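You operate a simulated robot arm through the tools that you are given. There is no shell and no other tool. Be economical: measure what you need, move in short steps, check, and stop when the job is done.

The job below is to be done with a simulated two-armed robot. You get a single attempt, and the scene is never put back.

Task
Take the orange rag from the outfeed lane 3 and lay it out flat on the top of the green trolley.

The check looks at the end state, three seconds after you hand in, the way a careful person would. Anything else that was tipped, shoved, dropped, spilled or broken makes it a failure.

Robot
Two 7-joint arms with two-finger parallel grippers on one trunk, on a base that drives. Base frame: it is fixed to the floor where the robot stands at the start and does not move with it; the origin is under the middle of the robot, x ahead of it, y to its left, z up. Units: m, degrees, N and s.
The left shoulder is at the start at [0.06, 0.144, 0.926], the right one opposite. With the tool pointing down near the work surface each hand reaches from about 0.28 to 0.7 m from the robot's upright axis, wherever it stands, measured 20 degrees to its own side. Places, roughly: top of the green trolley [-0.6, 0.5, 0.8]. Payload 1.57 kg a hand.
Tool frame (each hand has its own): the origin (TCP) lies between the finger pads and is the grasp point; the fingertips stand 0.03 m ahead of it; z points along the fingers, y is the line along which they close. The gripper opens to 0.11 m. The fingers are 0.024 m wide and 0.012 m thick; the gripper's body (0.048 by 0.112 m) begins 0.078 m behind the TCP.
Orientation is that of the tool frame in the base frame, as [roll, pitch, yaw] about the fixed x, y, z axes, in that order (R = Rz(yaw) Ry(pitch) Rx(roll)). With the fingers straight down and closing along the base's y, the tool's x points along the base's -x, its y along +y and its z along -z.

Tools
- The arms move only by the tool drive_tool. It takes "left_plan", "right_plan" or both (then of equal length, played together; a hand with none holds still); each is a list of rows, each a list of 7 numbers: the shift along the base's x, y, z in m, then the turn, a rotation vector about the base's x, y, z in degrees, then the finger opening in m, from 0 to 0.11. In form: [[x, y, z, wx, wy, wz, fingers], ...]. A call has 1 to 10 rows; each row is the pose to reach, as a shift and turn from the pose commanded when the call began. Each row takes 0.2 s and may step no farther than 0.05 m and 8.6 degrees from the row before; otherwise, or with a gripper value out of range, the whole call is refused. Where a pose cannot be reached the arm comes as near as it can. A force on the tool above 40 N (or 10 N above the force at the start of the call, whichever is more), or a blocked arm, ends the call early, and 0.2 s more pass. The fingers move at their own pace (about 0.045 m/s each) and stop on an object; they squeeze with about 38 N. The grip force told is the motor's: it shows also when the fingers shut on nothing. Time passes only in rows, and 0.2 s behind the last, so rows that repeat a pose let the fingers close. The reply holds the time, the measured pose of the TCP, the force on the tool along the base axes, the opening and the grip force, in the units named above and with some noise.
- Cameras (640 x 400 px; columns grow to the right, rows downward): "scene" is now at [0.0156, 0.0404, 1.518]; the picture's right is [0.82, -0.57, 0.00], its down [-0.51, -0.73, -0.45] and it looks along [0.25, 0.37, -0.89] (base axes); focal length 214 px, centre (320, 200). "left" rides on the left gripper at [0.07, -0.016, -0.141] in its tool frame; the picture's right is [0.23, 0.97, 0.00], its down [-0.86, 0.20, -0.48] and it looks along [-0.47, 0.11, 0.88] (tool axes); focal length 222 px, centre (320, 200). "right" rides on the right gripper at [0.07, 0.016, -0.141] in its tool frame; the picture's right is [-0.23, 0.97, 0.00], its down [-0.86, -0.20, -0.48] and it looks along [-0.47, -0.11, 0.88] (tool axes); focal length 222 px, centre (320, 200). There is no depth. A picture from a camera that has moved, and an enlarged one, comes with that camera's place and axes in the base frame and with its lens. The place of the scene camera against the robot may be out by one fixed shift of up to 0.018 m in any direction.
- grab_frame(camera): a new picture of that camera. No time passes.
- raise_lower(by): slides the trunk up (or, below 0, down) by that many m; the arms and the scene camera ride with it, the base frame stays. It gives what a move gives, with no picture.
- roll_base(legs): drives the robot by 1 to 6 legs, each [ahead, left, turn to the left] in m, m and degrees, along the robot's own axes; the way and the turn of a leg run together, so that a leg with both is an arc; at most 1.5 m and 180 degrees a leg. The arms and the cameras ride along, it lands a little off, and it stops where it bumps. It gives what a move gives.
- aim_head(pan, tilt): turns the head with the scene camera to pan (to the left, within 86 degrees either way) and tilt (down, from -29 to 69), counted from straight ahead of the robot. It gives what a move gives.
- inspect(camera, box): a new picture of the part [left, top, right, bottom] of that camera's present view, enlarged. No time passes.
- hand_in(): hands the job in; it is judged then, once.

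Go step by step. Nothing tells you exact positions but the pictures and the camera data: compare them with the known pose of the tool, close in by small moves and look again before you grip or let go. The budget is 120 turns and 92 pictures, counting those below and the enlarged ones. Unless the task says otherwise, let go and move clear before handing in, and close with one line.

The tools are called after "Emit:" as a command line: name --argument value ..., lists and objects as JSON in quotes. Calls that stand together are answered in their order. drive_tool: Moves the arms, as the interface text tells. Its arguments: {"type":"object","properties":{"left_plan":{"type":"array","items":{"type":"array","items":{"type":"number"}}},"right_plan":{"type":"array","items":{"type":"array","items":{"type":"number"}}}},"required":[]} The other tools are called the same way: raise_lower (by) slides the trunk up or down; roll_base (legs) drives the base; aim_head (pan, tilt) turns the head that bears the scene camera; grab_frame (camera) takes a picture; inspect (camera, box) takes an enlarged picture of a part of a camera's view; hand_in () hands the job in.

At the start:

```text
time_s: 0.0
left_position: [0.2843, 0.3653, 0.9999]
left_tool_rot: [180.0, 0.1, 180.0]
left_force: [-0.2, 0.2, -0.2]
left_opening: 0.1102
left_grip_force: 0.1
right_position: [0.3902, 0.0276, 0.999]
right_tool_rot: [180.0, -0.1, -179.9]
right_force: [-0.4, 0.6, 0.4]
right_opening: 0.1101
right_grip_force: 0.0
trunk travel left (down, up): [-0.525, 0.065]
robot x, y, heading: [0.0009, 0.0027, -0.1]
head pan, tilt: [55.2, 63.5]
```

scene: 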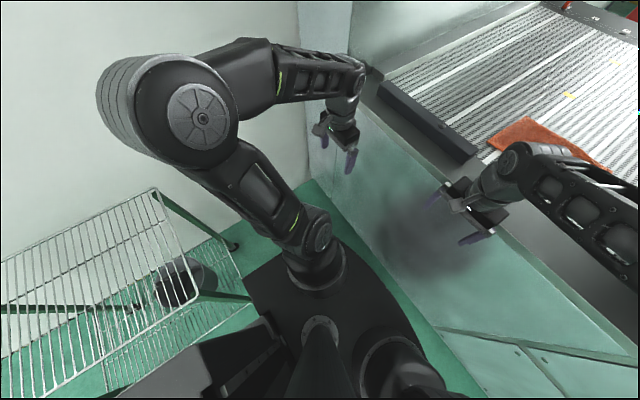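
right: 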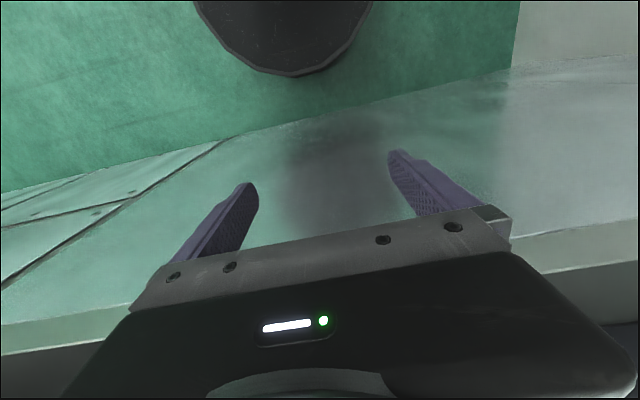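
left: 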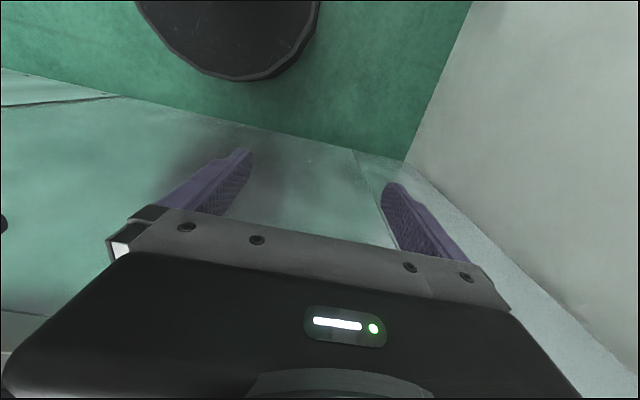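

I see an orange rag on a ribbed conveyor ahead-right, and a wire trolley or rack behind-left. I'll look around with the head first.

Emit:
aim_head --pan 0 --tilt 40

Emit:
grab_frame --camera "scene"

Emit:
aim_head --pan 86 --tilt 40

Emit:
grab_frame --camera "scene"

```text
time_s: 1.2
left_position: [0.2835, 0.3637, 0.9998]
left_tool_rot: [-180.0, 0.0, -180.0]
left_force: [-0.5, 0.9, -1.4]
left_opening: 0.1099
left_grip_force: 0.0
right_position: [0.3889, 0.0263, 0.9993]
right_tool_rot: [-180.0, 0.0, -180.0]
right_force: [0.3, -0.4, 0.6]
right_opening: 0.1099
right_grip_force: 0.0
trunk travel left (down, up): [-0.525, 0.065]
robot x, y, heading: [0.0033, 0.0004, 0.0]
head pan, tilt: [0.0, 40.0]
```

```text
88 pictures are left
camera scene: at [0.0649, -0.0109, 1.5486], right [0.0, -1.0, 0.0], down [-0.64, 0.0, -0.77], along [0.77, 0.0, -0.64], focal length 214 px, centre (320, 200)
```

scene: 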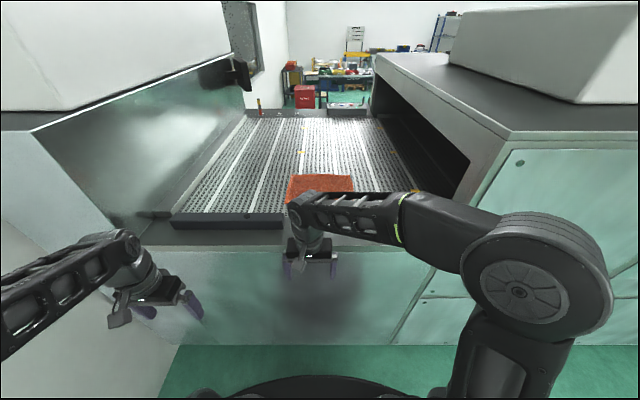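

```text
time_s: 2.8
left_position: [0.2832, 0.3631, 1.0001]
left_tool_rot: [-180.0, 0.0, -180.0]
left_force: [-0.3, 0.5, 0.8]
left_opening: 0.11
left_grip_force: 0.0
right_position: [0.3886, 0.0272, 0.9993]
right_tool_rot: [180.0, 0.0, 179.9]
right_force: [-0.2, 0.2, 0.2]
right_opening: 0.1099
right_grip_force: 0.0
trunk travel left (down, up): [-0.525, 0.065]
robot x, y, heading: [-0.0023, 0.0007, 0.2]
head pan, tilt: [85.9, 40.0]
```

```text
87 pictures are left
camera scene: at [-0.0141, 0.0738, 1.5486], right [1.0, -0.07, 0.0], down [-0.05, -0.64, -0.77], along [0.05, 0.76, -0.64], focal length 214 px, centre (320, 200)
```

scene: 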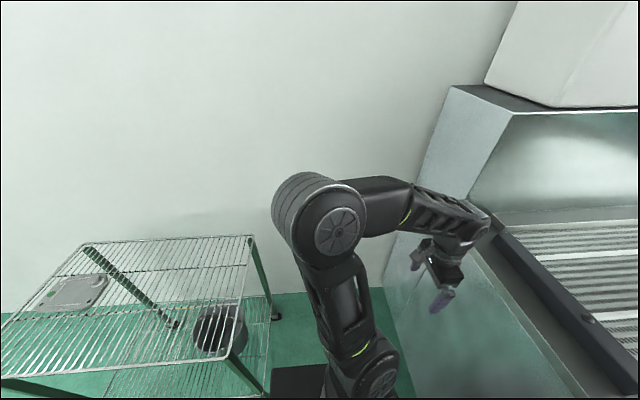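

The wire rack at back-left matches the trolley's place. A grey item lies near its left end, so I'll enlarge that part and the rag.

Emit:
inspect --camera "scene" --box '[0, 220, 288, 400]'

Emit:
aim_head --pan 0 --tilt 40

Emit:
inspect --camera "scene" --box '[160, 90, 480, 290]'

```text
2.22 times, centred on (144, 310) of scene
camera zoom: at [-0.0141, 0.0738, 1.5486], right [1.0, -0.07, 0.0], down [-0.05, -0.64, -0.77], along [0.05, 0.76, -0.64], focal length 477 px, centre (711, -44)
```

zoom: 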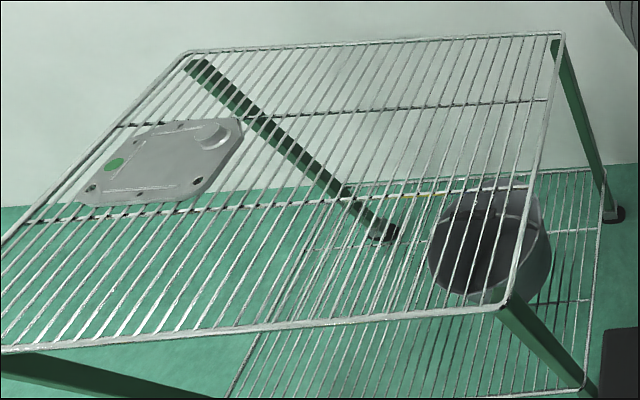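

```text
time_s: 4.4
left_position: [0.2834, 0.3645, 1.0005]
left_tool_rot: [-180.0, -0.1, 180.0]
left_force: [-0.1, 0.0, -0.7]
left_opening: 0.1102
left_grip_force: 0.1
right_position: [0.3895, 0.0272, 1.0]
right_tool_rot: [-180.0, -0.1, 180.0]
right_force: [0.1, -0.2, 0.1]
right_opening: 0.1099
right_grip_force: 0.1
trunk travel left (down, up): [-0.525, 0.065]
robot x, y, heading: [-0.0005, 0.0037, 0.3]
head pan, tilt: [0.0, 40.0]
```

```text
2.00 times, centred on (320, 190) of scene
camera zoom: at [0.0649, -0.011, 1.5486], right [0.0, -1.0, 0.0], down [-0.64, 0.0, -0.77], along [0.77, 0.0, -0.64], focal length 429 px, centre (320, 220)
```

zoom: 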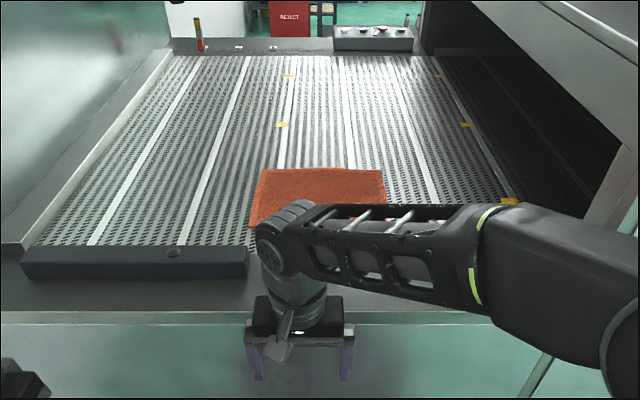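

The rag lies on the belt at roughly x 0.8–1.05, y -0.18–0.15. The trolley top is about x -1.0..-0.27, y 0.27..0.74, with a grey plate on its far end. I'll move the right arm aside to see the rag's near edge.

Emit:
drive_tool --right_plan '[[0, -0.05, 0, 0, 0, 0, 0.11], [0, -0.1, 0, 0, 0, 0, 0.11], [0, -0.15, 0, 0, 0, 0, 0.11], [0, -0.2, 0, 0, 0, 0, 0.11], [0, -0.25, 0, 0, 0, 0, 0.11]]'

Emit:
grab_frame --camera "scene"

Emit:
inspect --camera "scene" --box '[240, 150, 400, 250]'

```text
time_s: 5.6
left_position: [0.284, 0.3632, 1.0001]
left_tool_rot: [179.9, 0.0, 180.0]
left_force: [-0.2, -0.7, 0.8]
left_opening: 0.11
left_grip_force: 0.1
right_position: [0.3873, -0.222, 1.0024]
right_tool_rot: [-179.9, -0.1, -179.9]
right_force: [-0.4, -0.1, -0.6]
right_opening: 0.1099
right_grip_force: 0.2
trunk travel left (down, up): [-0.525, 0.065]
robot x, y, heading: [0.0009, 0.0002, 0.1]
head pan, tilt: [0.0, 40.0]
```

```text
84 pictures are left
camera scene: at [0.0648, -0.0119, 1.5486], right [0.0, -1.0, 0.0], down [-0.64, 0.0, -0.77], along [0.77, 0.0, -0.64], focal length 214 px, centre (320, 200)
```

scene: 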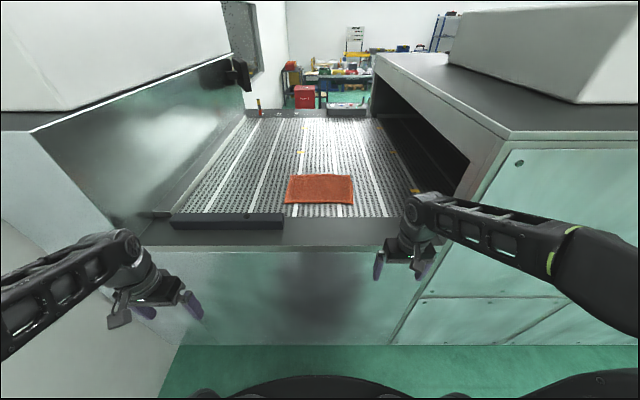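

```text
4.00 times, centred on (320, 200) of scene
camera zoom: at [0.0648, -0.0119, 1.5486], right [0.0, -1.0, 0.0], down [-0.64, 0.0, -0.77], along [0.77, 0.0, -0.64], focal length 858 px, centre (320, 200)
```

zoom: 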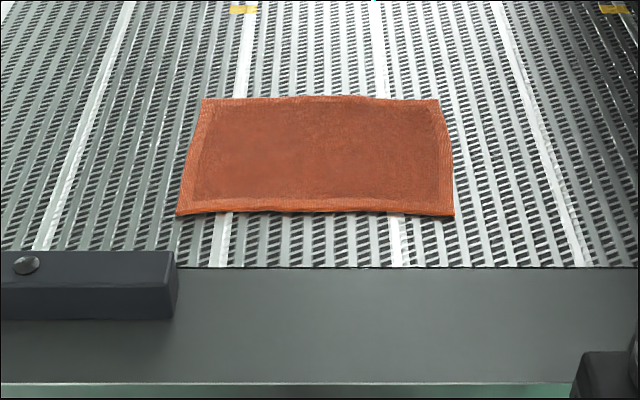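

The rag is about 0.32 × 0.24 m, with its near edge at x≈0.81 and corners at y≈+0.15 and -0.165. I'll bring the hands up and in line with the corners, then drive ahead a little.

Emit:
drive_tool --left_plan '[[0.01, -0.04, 0.02, 0, 0, 0, 0.11], [0.02, -0.08, 0.04, 0, 0, 0, 0.11], [0.04, -0.12, 0.06, 0, 0, 0, 0.11], [0.06, -0.16, 0.06, 0, 0, 0, 0.11], [0.08, -0.2, 0.06, 0, 0, 0, 0.11], [0.1, -0.23, 0.06, 0, 0, 0, 0.11]]' --right_plan '[[0, 0.02, 0.02, 0, 0, 0, 0.11], [0, 0.04, 0.04, 0, 0, 0, 0.11], [0, 0.06, 0.06, 0, 0, 0, 0.11], [0, 0.08, 0.06, 0, 0, 0, 0.11], [0, 0.08, 0.06, 0, 0, 0, 0.11], [0, 0.08, 0.06, 0, 0, 0, 0.11]]'

Emit:
roll_base --legs '[[0.14, 0, 0]]'

Emit:
grab_frame --camera "scene"

```text
time_s: 7.0
left_position: [0.3848, 0.1366, 1.0578]
left_tool_rot: [179.9, -0.1, -180.0]
left_force: [-0.6, 0.0, 0.7]
left_opening: 0.1103
left_grip_force: 0.1
right_position: [0.3902, -0.1443, 1.0589]
right_tool_rot: [-179.9, 0.0, 180.0]
right_force: [-0.8, -0.3, 0.2]
right_opening: 0.11
right_grip_force: 0.0
trunk travel left (down, up): [-0.525, 0.065]
robot x, y, heading: [0.0024, -0.0006, 0.0]
head pan, tilt: [0.0, 40.0]
```

```text
time_s: 8.0
left_position: [0.431, 0.1368, 1.058]
left_tool_rot: [179.8, -0.8, 179.9]
left_force: [-2.2, 0.4, 1.4]
left_opening: 0.1101
left_grip_force: 0.0
right_position: [0.4313, -0.1452, 1.0578]
right_tool_rot: [-179.9, -1.5, -180.0]
right_force: [-2.4, -0.1, 1.1]
right_opening: 0.1104
right_grip_force: 0.1
trunk travel left (down, up): [-0.525, 0.065]
robot x, y, heading: [0.0523, -0.0019, -0.2]
head pan, tilt: [0.0, 40.0]
stopped in leg 1: the force on the tool passed its limit (the readings are from after the stop); the commanded pose is now the measured one
```

```text
82 pictures are left
camera scene: at [0.114, -0.0112, 1.5485], right [0.0, -1.0, 0.0], down [-0.64, 0.0, -0.77], along [0.77, 0.0, -0.64], focal length 214 px, centre (320, 200)
```

scene: 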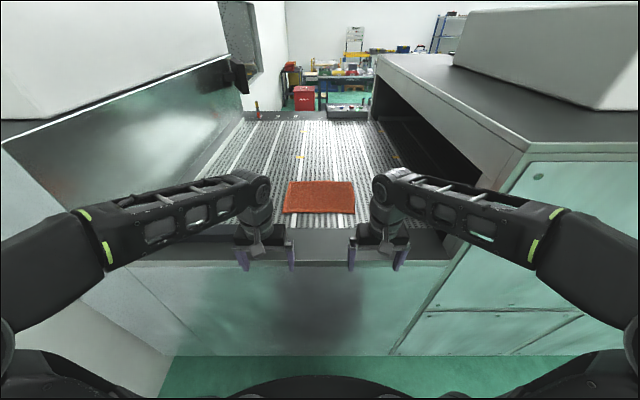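

The drive stopped early with a tool-force limit. I'll check whether the fingers met the machine's lip and triangulate its height.

Emit:
inspect --camera "scene" --box '[240, 170, 400, 270]'

Emit:
grab_frame --camera "left"

Emit:
grab_frame --camera "right"

```text
4.00 times, centred on (320, 220) of scene
camera zoom: at [0.114, -0.0112, 1.5485], right [0.0, -1.0, 0.0], down [-0.64, 0.0, -0.77], along [0.77, 0.0, -0.64], focal length 858 px, centre (320, 120)
```

zoom: 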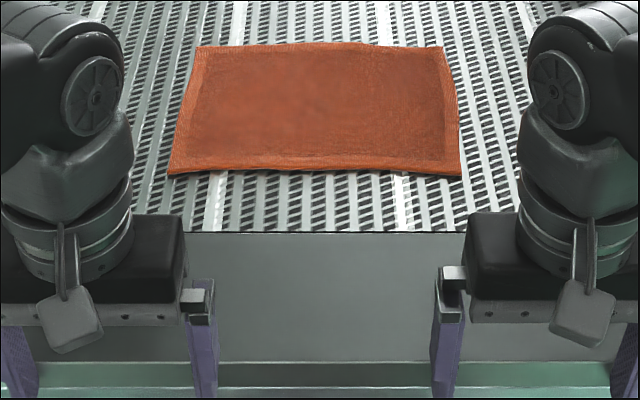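

```text
80 pictures are left
camera left: at [0.3643, 0.1197, 1.1995], right [-0.23, 0.97, 0.0], down [0.86, 0.2, 0.47], along [0.45, 0.11, -0.88], focal length 222 px, centre (320, 200)
```

left: 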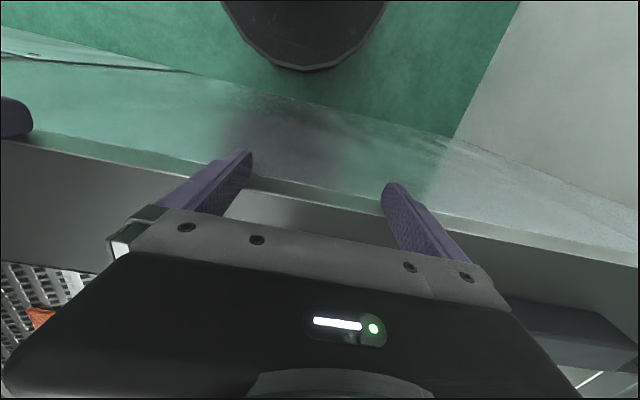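

```text
79 pictures are left
camera right: at [0.3658, -0.1273, 1.2027], right [0.23, 0.97, -0.01], down [0.87, -0.2, 0.46], along [0.44, -0.11, -0.89], focal length 222 px, centre (320, 200)
```

right: 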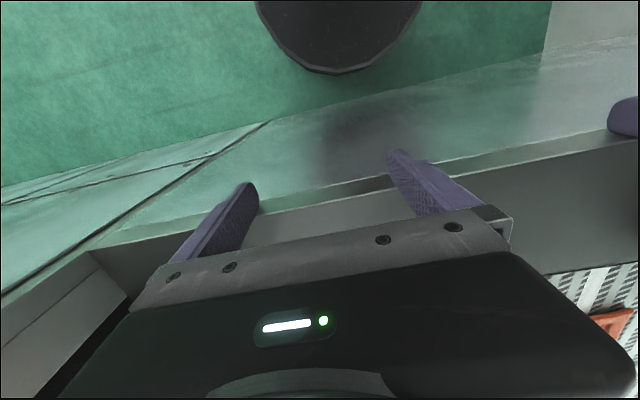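

Comparing the two views, the belt surface is nearer z≈1.05 and the lip edge is at x≈0.445. The fingertips were touching the lip's front. That puts the rag at about x 0.64–0.83, y -0.13..0.115, so I'll back off and rise.

Emit:
drive_tool --left_plan '[[-0.02, 0, 0, 0, 0, 0, 0.11], [-0.02, 0, 0.04, 0, 0, 0, 0.11], [-0.02, 0, 0.08, 0, 0, 0, 0.11], [-0.02, 0, 0.12, 0, 0, 0, 0.11]]' --right_plan '[[-0.02, 0, 0, 0, 0, 0, 0.11], [-0.02, 0, 0.04, 0, 0, 0, 0.11], [-0.02, 0, 0.08, 0, 0, 0, 0.11], [-0.02, 0, 0.12, 0, 0, 0, 0.11]]'

Emit:
raise_lower --by 0.06

Emit:
inspect --camera "scene" --box '[240, 170, 400, 270]'

```text
time_s: 9.0
left_position: [0.4105, 0.1366, 1.1089]
left_tool_rot: [180.0, -0.6, 179.9]
left_force: [0.0, -0.7, -0.1]
left_opening: 0.1098
left_grip_force: 0.1
left hand out of reach, approached as far as the arm can: row 3, 4
right_position: [0.42, -0.1336, 1.1018]
right_tool_rot: [-179.9, -1.4, -179.9]
right_force: [-0.3, -0.5, -0.3]
right_opening: 0.1101
right_grip_force: 0.1
right hand out of reach, approached as far as the arm can: row 3, 4
trunk travel left (down, up): [-0.525, 0.065]
robot x, y, heading: [0.0488, -0.0003, -0.1]
head pan, tilt: [0.0, 40.0]
```

```text
time_s: 10.0
left_position: [0.412, 0.1383, 1.168]
left_tool_rot: [179.8, -0.6, 179.9]
left_force: [0.2, 0.4, -1.3]
left_opening: 0.1097
left_grip_force: 0.1
right_position: [0.4207, -0.1342, 1.1614]
right_tool_rot: [-179.8, -1.5, -179.8]
right_force: [0.1, -0.6, -0.5]
right_opening: 0.11
right_grip_force: 0.2
trunk travel left (down, up): [-0.585, 0.005]
robot x, y, heading: [0.0449, 0.0028, 0.0]
head pan, tilt: [0.0, 40.0]
```

```text
4.00 times, centred on (320, 220) of scene
camera zoom: at [0.115, -0.0112, 1.6086], right [0.0, -1.0, 0.0], down [-0.64, 0.0, -0.77], along [0.77, 0.0, -0.64], focal length 858 px, centre (320, 120)
```

zoom: 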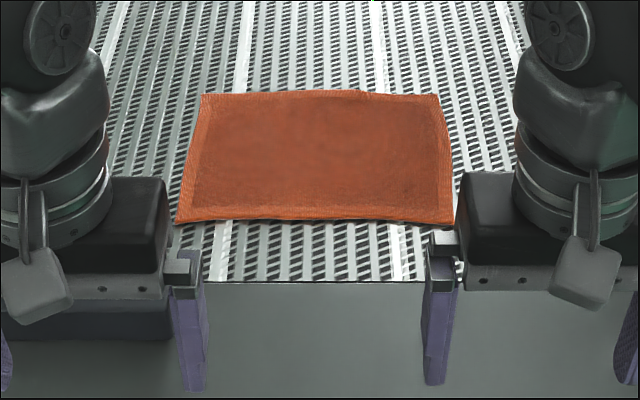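

The rag now computes at about x 0.65, z≈1.03–1.05. I'll move both hands forward above its near corners at the current height and look again.

Emit:
drive_tool --left_plan '[[0.045, 0, 0, 0, 0, 0, 0.08], [0.09, -0.005, 0, 0, 0, 0, 0.06], [0.135, -0.01, 0, 0, 0, 0, 0.06], [0.18, -0.02, 0, 0, 0, 0, 0.06], [0.22, -0.03, 0, 0, 0, 0, 0.06]]' --right_plan '[[0.045, 0, 0, 0, 0, 0, 0.08], [0.09, 0.005, 0, 0, 0, 0, 0.06], [0.135, 0.01, 0, 0, 0, 0, 0.06], [0.18, 0.015, 0, 0, 0, 0, 0.06], [0.212, 0.02, 0, 0, 0, 0, 0.06]]'

Emit:
grab_frame --camera "left"

Emit:
grab_frame --camera "right"

Emit:
inspect --camera "scene" --box '[224, 160, 416, 280]'

```text
time_s: 11.1
left_position: [0.5273, -0.0227, 1.1994]
left_tool_rot: [-178.4, 4.2, 161.4]
left_force: [-12.3, 2.6, 9.7]
left_opening: 0.0612
left_grip_force: 0.7
left hand out of reach, approached as far as the arm can: row 1, 3, 4, 5
right_position: [0.5461, -0.1228, 1.155]
right_tool_rot: [-179.4, 0.1, 178.6]
right_force: [11.9, -1.5, -9.9]
right_opening: 0.0602
right_grip_force: 0.1
right hand out of reach, approached as far as the arm can: row 3, 4, 5
trunk travel left (down, up): [-0.585, 0.005]
robot x, y, heading: [0.05, 0.0026, -0.1]
head pan, tilt: [0.0, 40.0]
stopped in row 5 (left hand): the force on the tool passed its limit (the readings are from after the stop); the commanded pose is now the measured one
```

```text
77 pictures are left
camera left: at [0.4485, -0.0087, 1.3352], right [0.1, 0.99, -0.04], down [0.84, -0.06, 0.53], along [0.53, -0.09, -0.84], focal length 222 px, centre (320, 200)
```

left: 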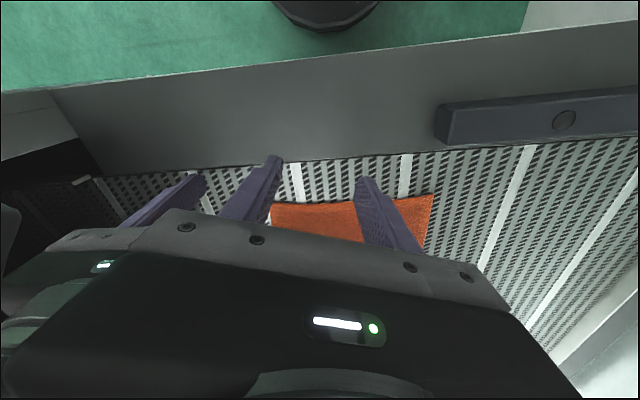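

```text
76 pictures are left
camera right: at [0.4773, -0.1028, 1.2974], right [0.25, 0.97, -0.01], down [0.85, -0.22, 0.48], along [0.46, -0.13, -0.88], focal length 222 px, centre (320, 200)
```

right: 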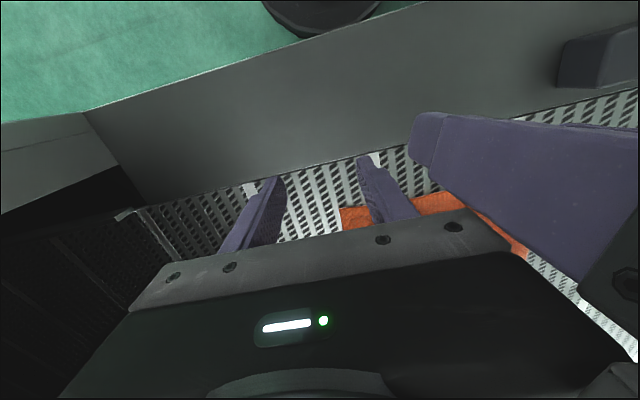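

```text
3.33 times, centred on (320, 220) of scene
camera zoom: at [0.1191, -0.008, 1.6084], right [0.0, -1.0, 0.0], down [-0.64, 0.0, -0.76], along [0.76, 0.0, -0.64], focal length 715 px, centre (320, 133)
```

zoom: 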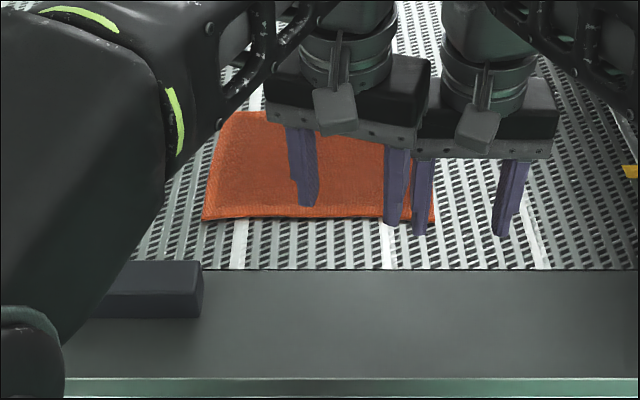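

At this height the arms are at their reach limit, and the left hand drifted against the right. I'll separate them, straighten the left hand, then drive closer.

Emit:
drive_tool --left_plan '[[-0.01, 0.04, -0.01, 0, 0, 0, 0.06], [-0.03, 0.08, -0.02, 1, 1, 5, 0.06], [-0.05, 0.12, -0.03, 2, 2, 10, 0.06], [-0.05, 0.14, -0.04, 2.5, 3, 15, 0.06], [-0.05, 0.15, -0.05, 2.9, 3.4, 18.6, 0.06]]' --right_plan '[[0, 0, 0, 0, 0, 0, 0.06], [0, -0.01, -0.005, 0, 0, 0, 0.06], [-0.02, -0.02, -0.01, 0, 0, 1, 0.06], [-0.04, -0.03, -0.01, 0, 0, 1.4, 0.06], [-0.06, -0.03, -0.01, 0, 0, 1.4, 0.06]]'

Emit:
grab_frame --camera "scene"

```text
time_s: 12.3
left_position: [0.4723, 0.1273, 1.147]
left_tool_rot: [179.1, 0.4, 180.0]
left_force: [-0.9, 0.7, 0.3]
left_opening: 0.06
left_grip_force: 0.0
right_position: [0.4825, -0.1538, 1.1469]
right_tool_rot: [-179.6, 0.2, -179.9]
right_force: [0.8, -0.5, 0.2]
right_opening: 0.0599
right_grip_force: 0.1
trunk travel left (down, up): [-0.585, 0.005]
robot x, y, heading: [0.0505, 0.002, 0.1]
head pan, tilt: [0.0, 40.0]
```

```text
74 pictures are left
camera scene: at [0.1142, -0.0107, 1.6087], right [0.0, -1.0, 0.0], down [-0.64, 0.0, -0.77], along [0.77, 0.0, -0.64], focal length 214 px, centre (320, 200)
```

scene: 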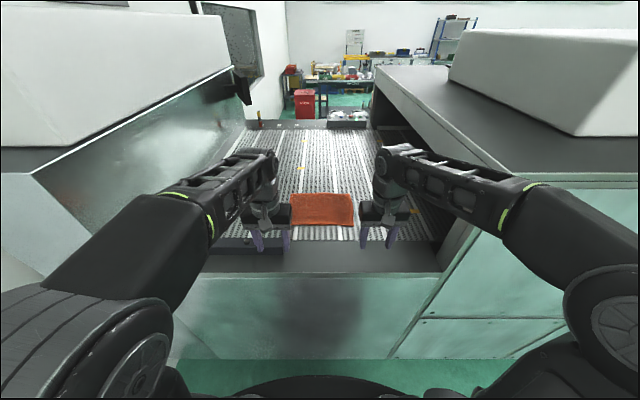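

Both hands are straight again. I'll drive ahead a bit more to gain reach, with the hands clear above the belt.

Emit:
roll_base --legs '[[0.07, 0, 0]]'

Emit:
grab_frame --camera "scene"

```text
time_s: 13.3
left_position: [0.5438, 0.1266, 1.1478]
left_tool_rot: [179.1, 0.4, 180.0]
left_force: [0.4, 0.2, -0.2]
left_opening: 0.0602
left_grip_force: 0.0
right_position: [0.5544, -0.1543, 1.1459]
right_tool_rot: [-179.5, 0.2, -179.9]
right_force: [0.4, 0.2, 0.0]
right_opening: 0.0598
right_grip_force: 0.1
trunk travel left (down, up): [-0.585, 0.005]
robot x, y, heading: [0.1214, 0.0018, 0.0]
head pan, tilt: [0.0, 40.0]
```

```text
73 pictures are left
camera scene: at [0.1867, -0.0106, 1.6085], right [0.0, -1.0, 0.0], down [-0.64, 0.0, -0.77], along [0.77, 0.0, -0.64], focal length 214 px, centre (320, 200)
```

scene: 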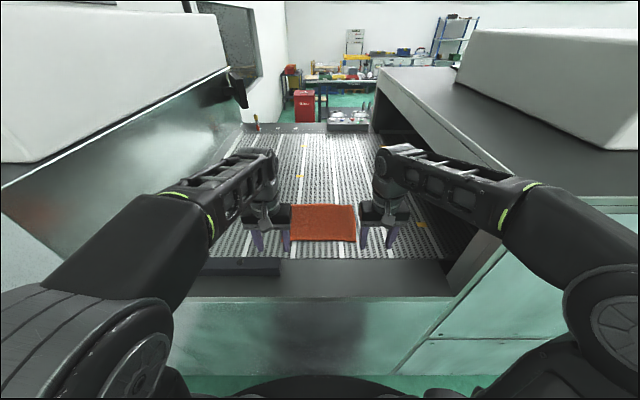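

Triangulating again puts the rag's near edge at x≈0.645, z≈1.048. I'll extend the hands over the two near corners.

Emit:
drive_tool --left_plan '[[0.03, -0.005, -0.01, 0, 0, 0, 0.06], [0.06, -0.01, -0.02, 0, 0, 0, 0.06], [0.09, -0.02, -0.02, 0, 0, 0, 0.06], [0.112, -0.025, -0.02, 0, 0, 0, 0.06]]' --right_plan '[[0.03, 0.01, -0.01, 0, 0, 0, 0.06], [0.06, 0.02, -0.02, 0, 0, 0, 0.06], [0.08, 0.03, -0.02, 0, 0, 0, 0.06], [0.102, 0.037, -0.02, 0, 0, 0, 0.06]]'

Emit:
inspect --camera "scene" --box '[224, 180, 416, 300]'

Emit:
grab_frame --camera "left"

Emit:
grab_frame --camera "right"

```text
time_s: 14.3
left_position: [0.6583, 0.1015, 1.128]
left_tool_rot: [179.0, 0.4, 179.9]
left_force: [0.6, -0.5, -0.5]
left_opening: 0.0602
left_grip_force: 0.2
right_position: [0.6579, -0.1157, 1.1255]
right_tool_rot: [-179.5, 0.1, -179.8]
right_force: [0.3, 0.0, 0.4]
right_opening: 0.0599
right_grip_force: 0.0
trunk travel left (down, up): [-0.585, 0.005]
robot x, y, heading: [0.1182, 0.0011, -0.1]
head pan, tilt: [0.0, 40.0]
```

```text
3.33 times, centred on (320, 240) of scene
camera zoom: at [0.1861, -0.0102, 1.6085], right [0.0, -1.0, 0.0], down [-0.64, 0.0, -0.77], along [0.77, 0.0, -0.64], focal length 715 px, centre (320, 67)
```

zoom: 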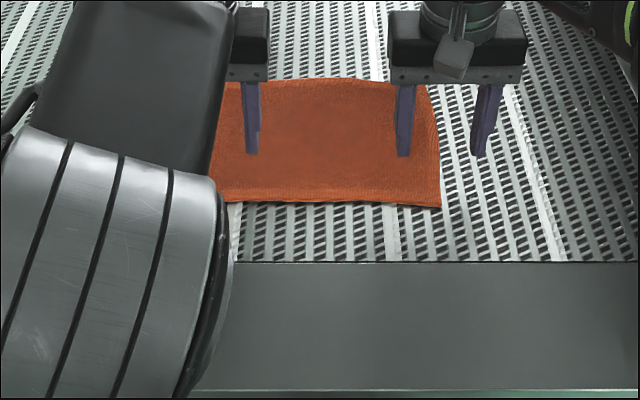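

```text
71 pictures are left
camera left: at [0.588, 0.0825, 1.2684], right [-0.23, 0.97, 0.01], down [0.85, 0.19, 0.49], along [0.47, 0.12, -0.87], focal length 222 px, centre (320, 200)
```

left: 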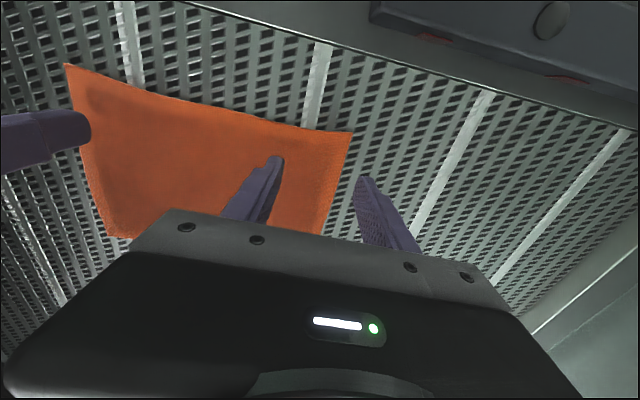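

```text
70 pictures are left
camera right: at [0.5883, -0.0985, 1.267], right [0.23, 0.97, -0.01], down [0.85, -0.19, 0.48], along [0.47, -0.12, -0.88], focal length 222 px, centre (320, 200)
```

right: 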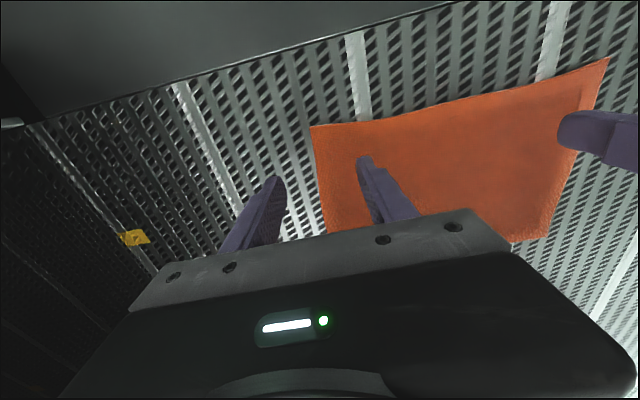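

From the wrist cameras, the near corners are at about (0.626, 0.123) and (0.626, -0.12), on a surface at z≈1.054. I'll line up so each hand straddles its side edge just inside the corner, and descend close.

Emit:
drive_tool --left_plan '[[-0.016, 0.013, 0, 0.9, 0, 0, 0.044], [-0.016, 0.013, -0.02, 0.9, 0, 0, 0.044], [-0.016, 0.013, -0.035, 0.9, 0, 0, 0.044]]' --right_plan '[[-0.016, 0.002, 0, -0.5, 0, 0, 0.044], [-0.016, 0.002, -0.02, -0.5, 0, 0, 0.044], [-0.016, 0.002, -0.033, -0.5, 0, 0, 0.044]]'

Emit:
grab_frame --camera "left"

Emit:
grab_frame --camera "right"

```text
time_s: 15.1
left_position: [0.6397, 0.1145, 1.0936]
left_tool_rot: [178.2, 0.5, 179.9]
left_force: [-0.6, -0.2, 0.0]
left_opening: 0.0441
left_grip_force: 0.1
right_position: [0.639, -0.1137, 1.0924]
right_tool_rot: [-179.0, 0.2, -179.9]
right_force: [-0.4, -0.6, 0.0]
right_opening: 0.0439
right_grip_force: 0.0
trunk travel left (down, up): [-0.585, 0.005]
robot x, y, heading: [0.118, -0.0, 0.1]
head pan, tilt: [0.0, 40.0]
```

```text
69 pictures are left
camera left: at [0.5696, 0.094, 1.2334], right [-0.23, 0.97, 0.03], down [0.85, 0.18, 0.49], along [0.47, 0.14, -0.87], focal length 222 px, centre (320, 200)
```

left: 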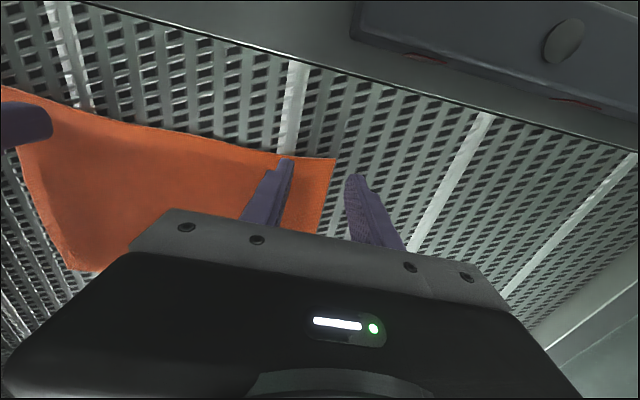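

```text
68 pictures are left
camera right: at [0.5691, -0.0948, 1.2356], right [0.23, 0.97, -0.02], down [0.85, -0.19, 0.48], along [0.47, -0.12, -0.87], focal length 222 px, centre (320, 200)
```

right: 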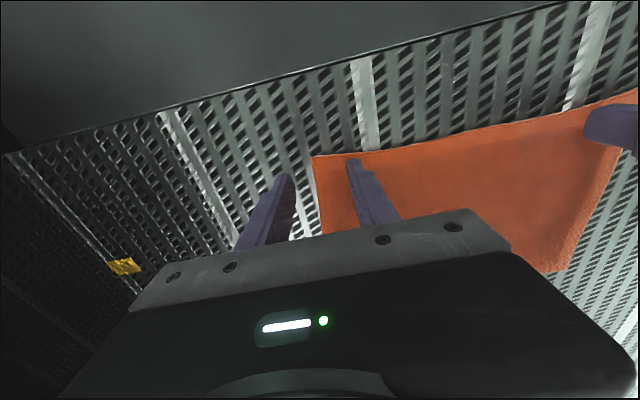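

Both hands straddle the rag's side edges at the near corners. I'll descend to contact in small steps.

Emit:
drive_tool --left_plan '[[0.004, 0, -0.004, -1.8, 0, 0, 0.044], [0.004, 0, -0.008, -1.8, 0, 0, 0.044], [0.004, 0, -0.011, -1.8, 0, 0, 0.044]]' --right_plan '[[0.004, 0, -0.004, 1, 0, 0, 0.044], [0.004, 0, -0.008, 1, 0, 0, 0.044], [0.004, 0, -0.01, 1, 0, 0, 0.044]]'

Emit:
inspect --camera "left" --box '[200, 120, 440, 270]'

Emit:
inspect --camera "right" --box '[200, 120, 440, 270]'

```text
time_s: 15.9
left_position: [0.6428, 0.1146, 1.0837]
left_tool_rot: [-180.0, 0.6, 179.9]
left_force: [0.2, 0.3, 2.5]
left_opening: 0.0441
left_grip_force: 0.5
right_position: [0.6426, -0.1142, 1.0837]
right_tool_rot: [180.0, 0.2, -179.9]
right_force: [-0.6, 0.7, 0.4]
right_opening: 0.0444
right_grip_force: 0.3
trunk travel left (down, up): [-0.585, 0.005]
robot x, y, heading: [0.1208, -0.0003, -0.1]
head pan, tilt: [0.0, 40.0]
```

```text
2.67 times, centred on (320, 195) of left
camera zoom: at [0.573, 0.0973, 1.2237], right [-0.23, 0.97, 0.0], down [0.85, 0.2, 0.49], along [0.48, 0.11, -0.87], focal length 592 px, centre (320, 213)
```

zoom: 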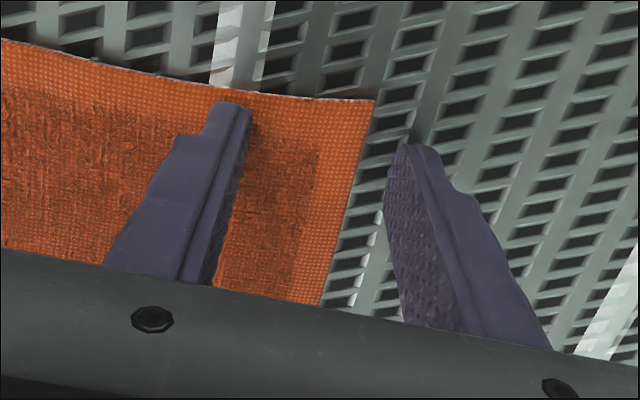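

```text
2.67 times, centred on (320, 195) of right
camera zoom: at [0.573, -0.0984, 1.227], right [0.23, 0.97, 0.0], down [0.85, -0.2, 0.48], along [0.47, -0.11, -0.88], focal length 592 px, centre (320, 213)
```

zoom: 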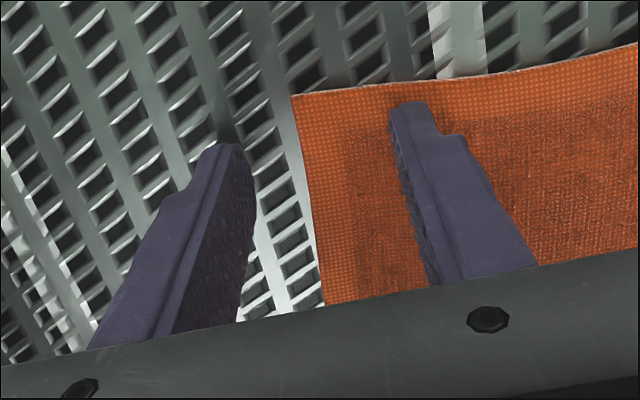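

Contact is beginning at the left hand. I'll press slightly more and close both hands.

Emit:
drive_tool --left_plan '[[0, 0, -0.003, 0, 0, 0, 0.044], [0, 0, -0.004, 0, 0, 0, 0.03], [0, 0, -0.004, 0, 0, 0, 0.015], [0, 0, -0.004, 0, 0, 0, 0.0], [0, 0, -0.004, 0, 0, 0, 0.0], [0, 0, -0.004, 0, 0, 0, 0.0]]' --right_plan '[[0, 0, -0.004, 0, 0, 0, 0.044], [0, 0, -0.005, 0, 0, 0, 0.03], [0, 0, -0.005, 0, 0, 0, 0.015], [0, 0, -0.005, 0, 0, 0, 0.0], [0, 0, -0.005, 0, 0, 0, 0.0], [0, 0, -0.005, 0, 0, 0, 0.0]]'

Emit:
inspect --camera "left" --box '[200, 120, 440, 270]'

Emit:
inspect --camera "right" --box '[200, 120, 440, 270]'

```text
time_s: 17.0
left_position: [0.642, 0.1077, 1.0831]
left_tool_rot: [-179.3, 1.0, 179.3]
left_force: [-1.1, -11.2, 14.6]
left_opening: 0.0078
left_grip_force: 21.2
right_position: [0.6427, -0.1108, 1.0823]
right_tool_rot: [179.5, 0.6, -179.7]
right_force: [-1.0, 9.3, 10.5]
right_opening: 0.0042
right_grip_force: 12.9
trunk travel left (down, up): [-0.585, 0.005]
robot x, y, heading: [0.1173, -0.0006, 0.2]
head pan, tilt: [0.0, 40.0]
stopped in row 5 (left hand): the force on the tool passed its limit (the readings are from after the stop); the commanded pose is now the measured one
```

```text
2.67 times, centred on (320, 195) of left
camera zoom: at [0.5713, 0.093, 1.2221], right [-0.22, 0.98, -0.02], down [0.85, 0.2, 0.49], along [0.48, 0.09, -0.87], focal length 592 px, centre (320, 213)
```

zoom: 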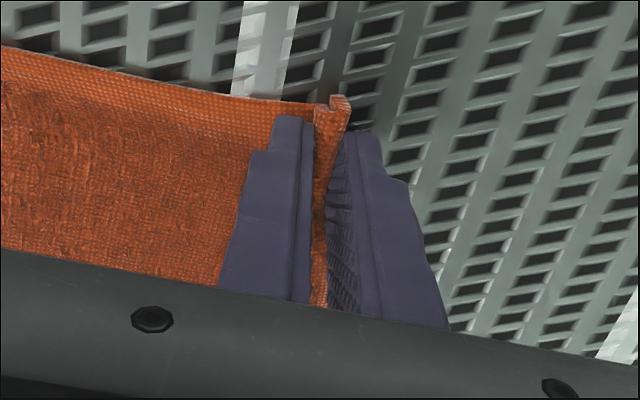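

```text
2.67 times, centred on (320, 195) of right
camera zoom: at [0.5712, -0.0958, 1.2252], right [0.22, 0.98, 0.01], down [0.85, -0.2, 0.49], along [0.48, -0.1, -0.87], focal length 592 px, centre (320, 213)
```

zoom: 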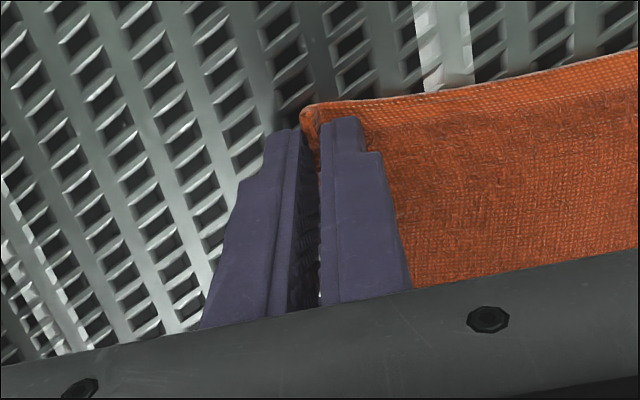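

Both edges look pinched. I'll tighten and lift a little to test the grip.

Emit:
drive_tool --left_plan '[[0, 0, 0.0, 0, 0, 0, 0.0], [0, 0, 0.0, 0, 0, 0, 0.0], [0, 0, 0.01, 0, 0, 0, 0.0], [0, 0, 0.02, 0, 0, 0, 0.0], [0, 0, 0.03, 0, 0, 0, 0.0]]' --right_plan '[[0, 0, 0.0, 0, 0, 0, 0.0], [0, 0, 0.0, 0, 0, 0, 0.0], [0, 0, 0.01, 0, 0, 0, 0.0], [0, 0, 0.02, 0, 0, 0, 0.0], [0, 0, 0.03, 0, 0, 0, 0.0]]'

Emit:
grab_frame --camera "left"

Emit:
grab_frame --camera "right"

```text
time_s: 18.2
left_position: [0.6435, 0.1111, 1.11]
left_tool_rot: [-179.6, 0.7, 179.6]
left_force: [-0.5, -15.5, -0.2]
left_opening: 0.007
left_grip_force: 26.4
right_position: [0.6423, -0.1124, 1.11]
right_tool_rot: [179.8, 0.3, -179.8]
right_force: [-0.1, 14.5, 0.0]
right_opening: 0.0038
right_grip_force: 24.6
trunk travel left (down, up): [-0.585, 0.005]
robot x, y, heading: [0.1181, -0.0012, -0.2]
head pan, tilt: [0.0, 40.0]
```

```text
63 pictures are left
camera left: at [0.573, 0.0959, 1.2492], right [-0.22, 0.98, -0.01], down [0.85, 0.2, 0.49], along [0.48, 0.1, -0.87], focal length 222 px, centre (320, 200)
```

left: 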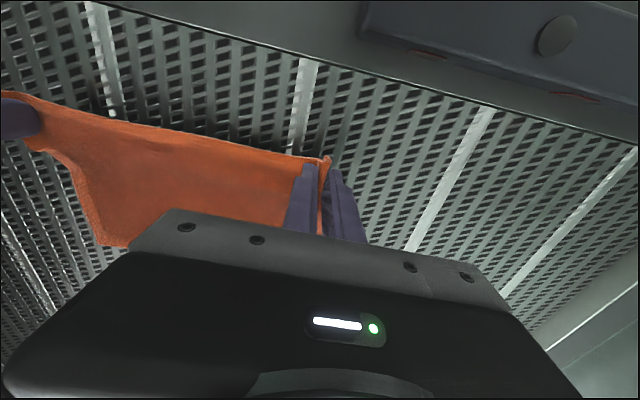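

```text
62 pictures are left
camera right: at [0.5729, -0.0967, 1.2534], right [0.22, 0.97, 0.01], down [0.85, -0.2, 0.48], along [0.47, -0.1, -0.88], focal length 222 px, centre (320, 200)
```

right: 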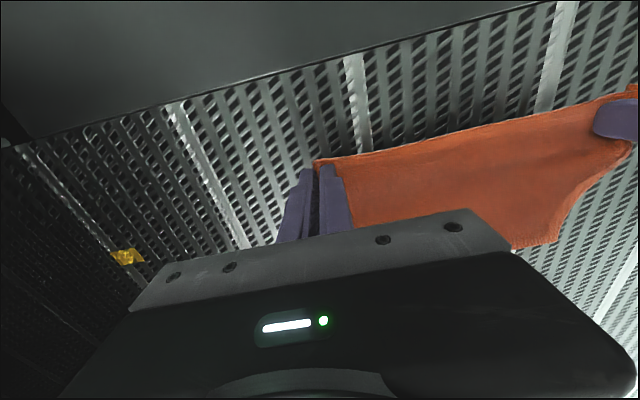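

The rag is held at both corners, a bit taut. I'll ease the tension and draw it back while rising over the bar and lip.

Emit:
drive_tool --left_plan '[[0, -0.003, 0.005, 0, 0, 0, 0], [-0.015, -0.005, 0.015, 0, 0, 0, 0], [-0.03, -0.005, 0.022, 0, 0, 0, 0], [-0.045, -0.006, 0.03, 0, 0, 0, 0], [-0.06, -0.006, 0.037, 0, 0, 0, 0], [-0.08, -0.006, 0.04, 0, 0, 0, 0], [-0.1, -0.006, 0.042, 0, 0, 0, 0], [-0.12, -0.006, 0.043, 0, 0, 0, 0]]' --right_plan '[[0, 0.003, 0.005, 0, 0, 0, 0], [-0.015, 0.003, 0.015, 0, 0, 0, 0], [-0.03, 0.003, 0.022, 0, 0, 0, 0], [-0.045, 0.003, 0.03, 0, 0, 0, 0], [-0.06, 0.003, 0.037, 0, 0, 0, 0], [-0.08, 0.003, 0.04, 0, 0, 0, 0], [-0.1, 0.003, 0.042, 0, 0, 0, 0], [-0.12, 0.003, 0.043, 0, 0, 0, 0]]'

Emit:
grab_frame --camera "scene"

```text
time_s: 20.0
left_position: [0.5207, 0.1047, 1.1532]
left_tool_rot: [-179.6, 0.8, 179.7]
left_force: [-0.1, -7.3, 0.0]
left_opening: 0.0055
left_grip_force: 25.3
right_position: [0.5188, -0.1115, 1.1546]
right_tool_rot: [179.7, 0.4, -179.8]
right_force: [-0.8, 6.3, 0.0]
right_opening: 0.0033
right_grip_force: 24.4
trunk travel left (down, up): [-0.585, 0.005]
robot x, y, heading: [0.1196, -0.0002, -0.0]
head pan, tilt: [0.0, 40.0]
```

```text
61 pictures are left
camera scene: at [0.1828, -0.0108, 1.6087], right [0.0, -1.0, 0.0], down [-0.64, 0.0, -0.77], along [0.77, 0.0, -0.64], focal length 214 px, centre (320, 200)
```

scene: 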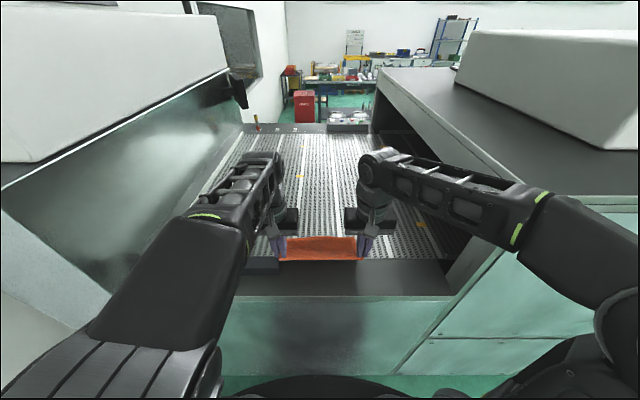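

The rag hangs between both hands. I'll back off to the start spot, then look around to plan the drive.

Emit:
roll_base --legs '[[-0.14, 0, 0]]'

Emit:
aim_head --pan -70 --tilt 40

Emit:
grab_frame --camera "scene"

Emit:
aim_head --pan 86 --tilt 40

Emit:
grab_frame --camera "scene"

```text
time_s: 21.4
left_position: [0.3817, 0.1053, 1.1526]
left_tool_rot: [-179.7, 0.8, 179.7]
left_force: [0.8, -7.0, 0.3]
left_opening: 0.0055
left_grip_force: 25.5
right_position: [0.3808, -0.1114, 1.1535]
right_tool_rot: [179.7, 0.4, -179.7]
right_force: [0.4, 6.2, 0.6]
right_opening: 0.0036
right_grip_force: 25.0
trunk travel left (down, up): [-0.585, 0.005]
robot x, y, heading: [-0.0209, 0.0015, 0.1]
head pan, tilt: [0.0, 40.0]
```

```text
time_s: 22.8
left_position: [0.3844, 0.1053, 1.1517]
left_tool_rot: [-179.6, 0.8, 179.7]
left_force: [-0.6, -5.7, 0.4]
left_opening: 0.0052
left_grip_force: 25.5
right_position: [0.3835, -0.1115, 1.1532]
right_tool_rot: [179.7, 0.5, -179.8]
right_force: [0.2, 6.7, -0.1]
right_opening: 0.0034
right_grip_force: 25.2
trunk travel left (down, up): [-0.585, 0.005]
robot x, y, heading: [-0.017, 0.0026, -0.1]
head pan, tilt: [-70.0, 40.0]
```

```text
60 pictures are left
camera scene: at [-0.0095, -0.0904, 1.6086], right [-0.94, -0.34, 0.0], down [-0.22, 0.6, -0.77], along [0.26, -0.72, -0.64], focal length 214 px, centre (320, 200)
```

scene: 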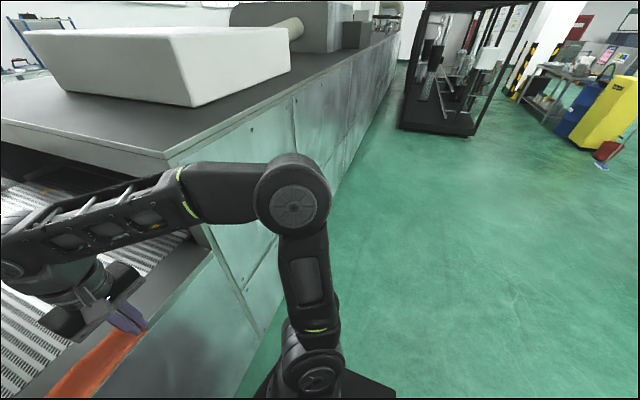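

```text
time_s: 25.2
left_position: [0.3834, 0.1052, 1.1511]
left_tool_rot: [-179.6, 0.7, 179.6]
left_force: [0.5, -5.4, 0.5]
left_opening: 0.0055
left_grip_force: 25.8
right_position: [0.3841, -0.1112, 1.1529]
right_tool_rot: [179.7, 0.4, -179.8]
right_force: [-0.4, 6.7, 0.1]
right_opening: 0.0034
right_grip_force: 24.4
trunk travel left (down, up): [-0.585, 0.005]
robot x, y, heading: [-0.0201, -0.0012, -0.1]
head pan, tilt: [85.9, 40.0]
```

```text
59 pictures are left
camera scene: at [-0.0325, 0.0742, 1.6086], right [1.0, -0.07, 0.0], down [-0.05, -0.64, -0.77], along [0.05, 0.76, -0.64], focal length 214 px, centre (320, 200)
```

scene: 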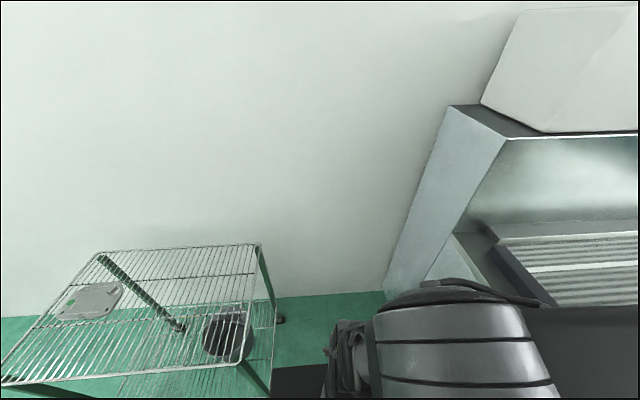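

The right side is free floor. I'll zoom on the trolley to triangulate its height.

Emit:
inspect --camera "scene" --box '[0, 220, 288, 400]'

```text
2.22 times, centred on (144, 310) of scene
camera zoom: at [-0.0325, 0.0742, 1.6086], right [1.0, -0.07, 0.0], down [-0.05, -0.64, -0.77], along [0.05, 0.76, -0.64], focal length 477 px, centre (711, -44)
```

zoom: 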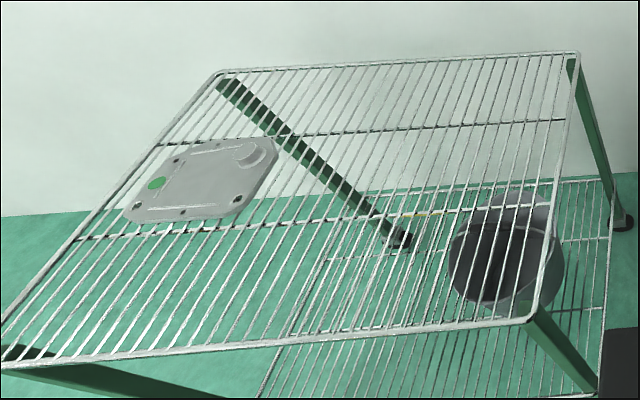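

The trolley top seems to be at z≈0.8–0.9, and I'll refine that when near. I'll drive right and back, then turn left to face it from a safe distance.

Emit:
roll_base --legs '[[-0.1, -0.45, 0], [-0.2, 0, 0], [0, 0, 90], [0, 0.18, 0]]'

Emit:
aim_head --pan 0 --tilt 45

Emit:
grab_frame --camera "scene"

```text
time_s: 34.0
left_position: [-0.5865, -0.0324, 1.1524]
left_tool_rot: [-179.5, 0.7, -92.7]
left_force: [7.3, 0.0, -0.3]
left_opening: 0.0046
left_grip_force: 25.8
right_position: [-0.3724, -0.042, 1.1525]
right_tool_rot: [179.8, 0.4, -92.2]
right_force: [-7.2, -0.1, -1.5]
right_opening: 0.0034
right_grip_force: 24.2
trunk travel left (down, up): [-0.585, 0.005]
robot x, y, heading: [-0.4935, -0.4392, 87.6]
head pan, tilt: [85.9, 40.0]
```

```text
time_s: 35.6
left_position: [-0.5846, -0.0331, 1.1507]
left_tool_rot: [-179.6, 0.7, -92.7]
left_force: [8.2, 0.7, 0.4]
left_opening: 0.0046
left_grip_force: 25.1
right_position: [-0.3711, -0.0413, 1.1531]
right_tool_rot: [179.7, 0.4, -92.1]
right_force: [-7.0, 0.5, -0.8]
right_opening: 0.0034
right_grip_force: 24.2
trunk travel left (down, up): [-0.585, 0.005]
robot x, y, heading: [-0.4965, -0.4397, 87.6]
head pan, tilt: [0.0, 45.0]
```

```text
57 pictures are left
camera scene: at [-0.4861, -0.3991, 1.6013], right [1.0, -0.04, 0.0], down [-0.03, -0.71, -0.71], along [0.03, 0.71, -0.71], focal length 214 px, centre (320, 200)
```

scene: 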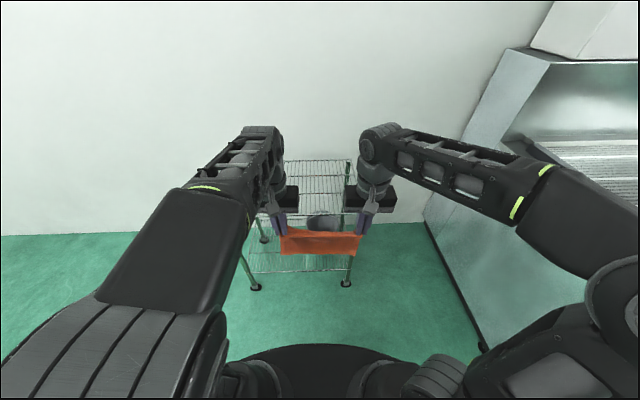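

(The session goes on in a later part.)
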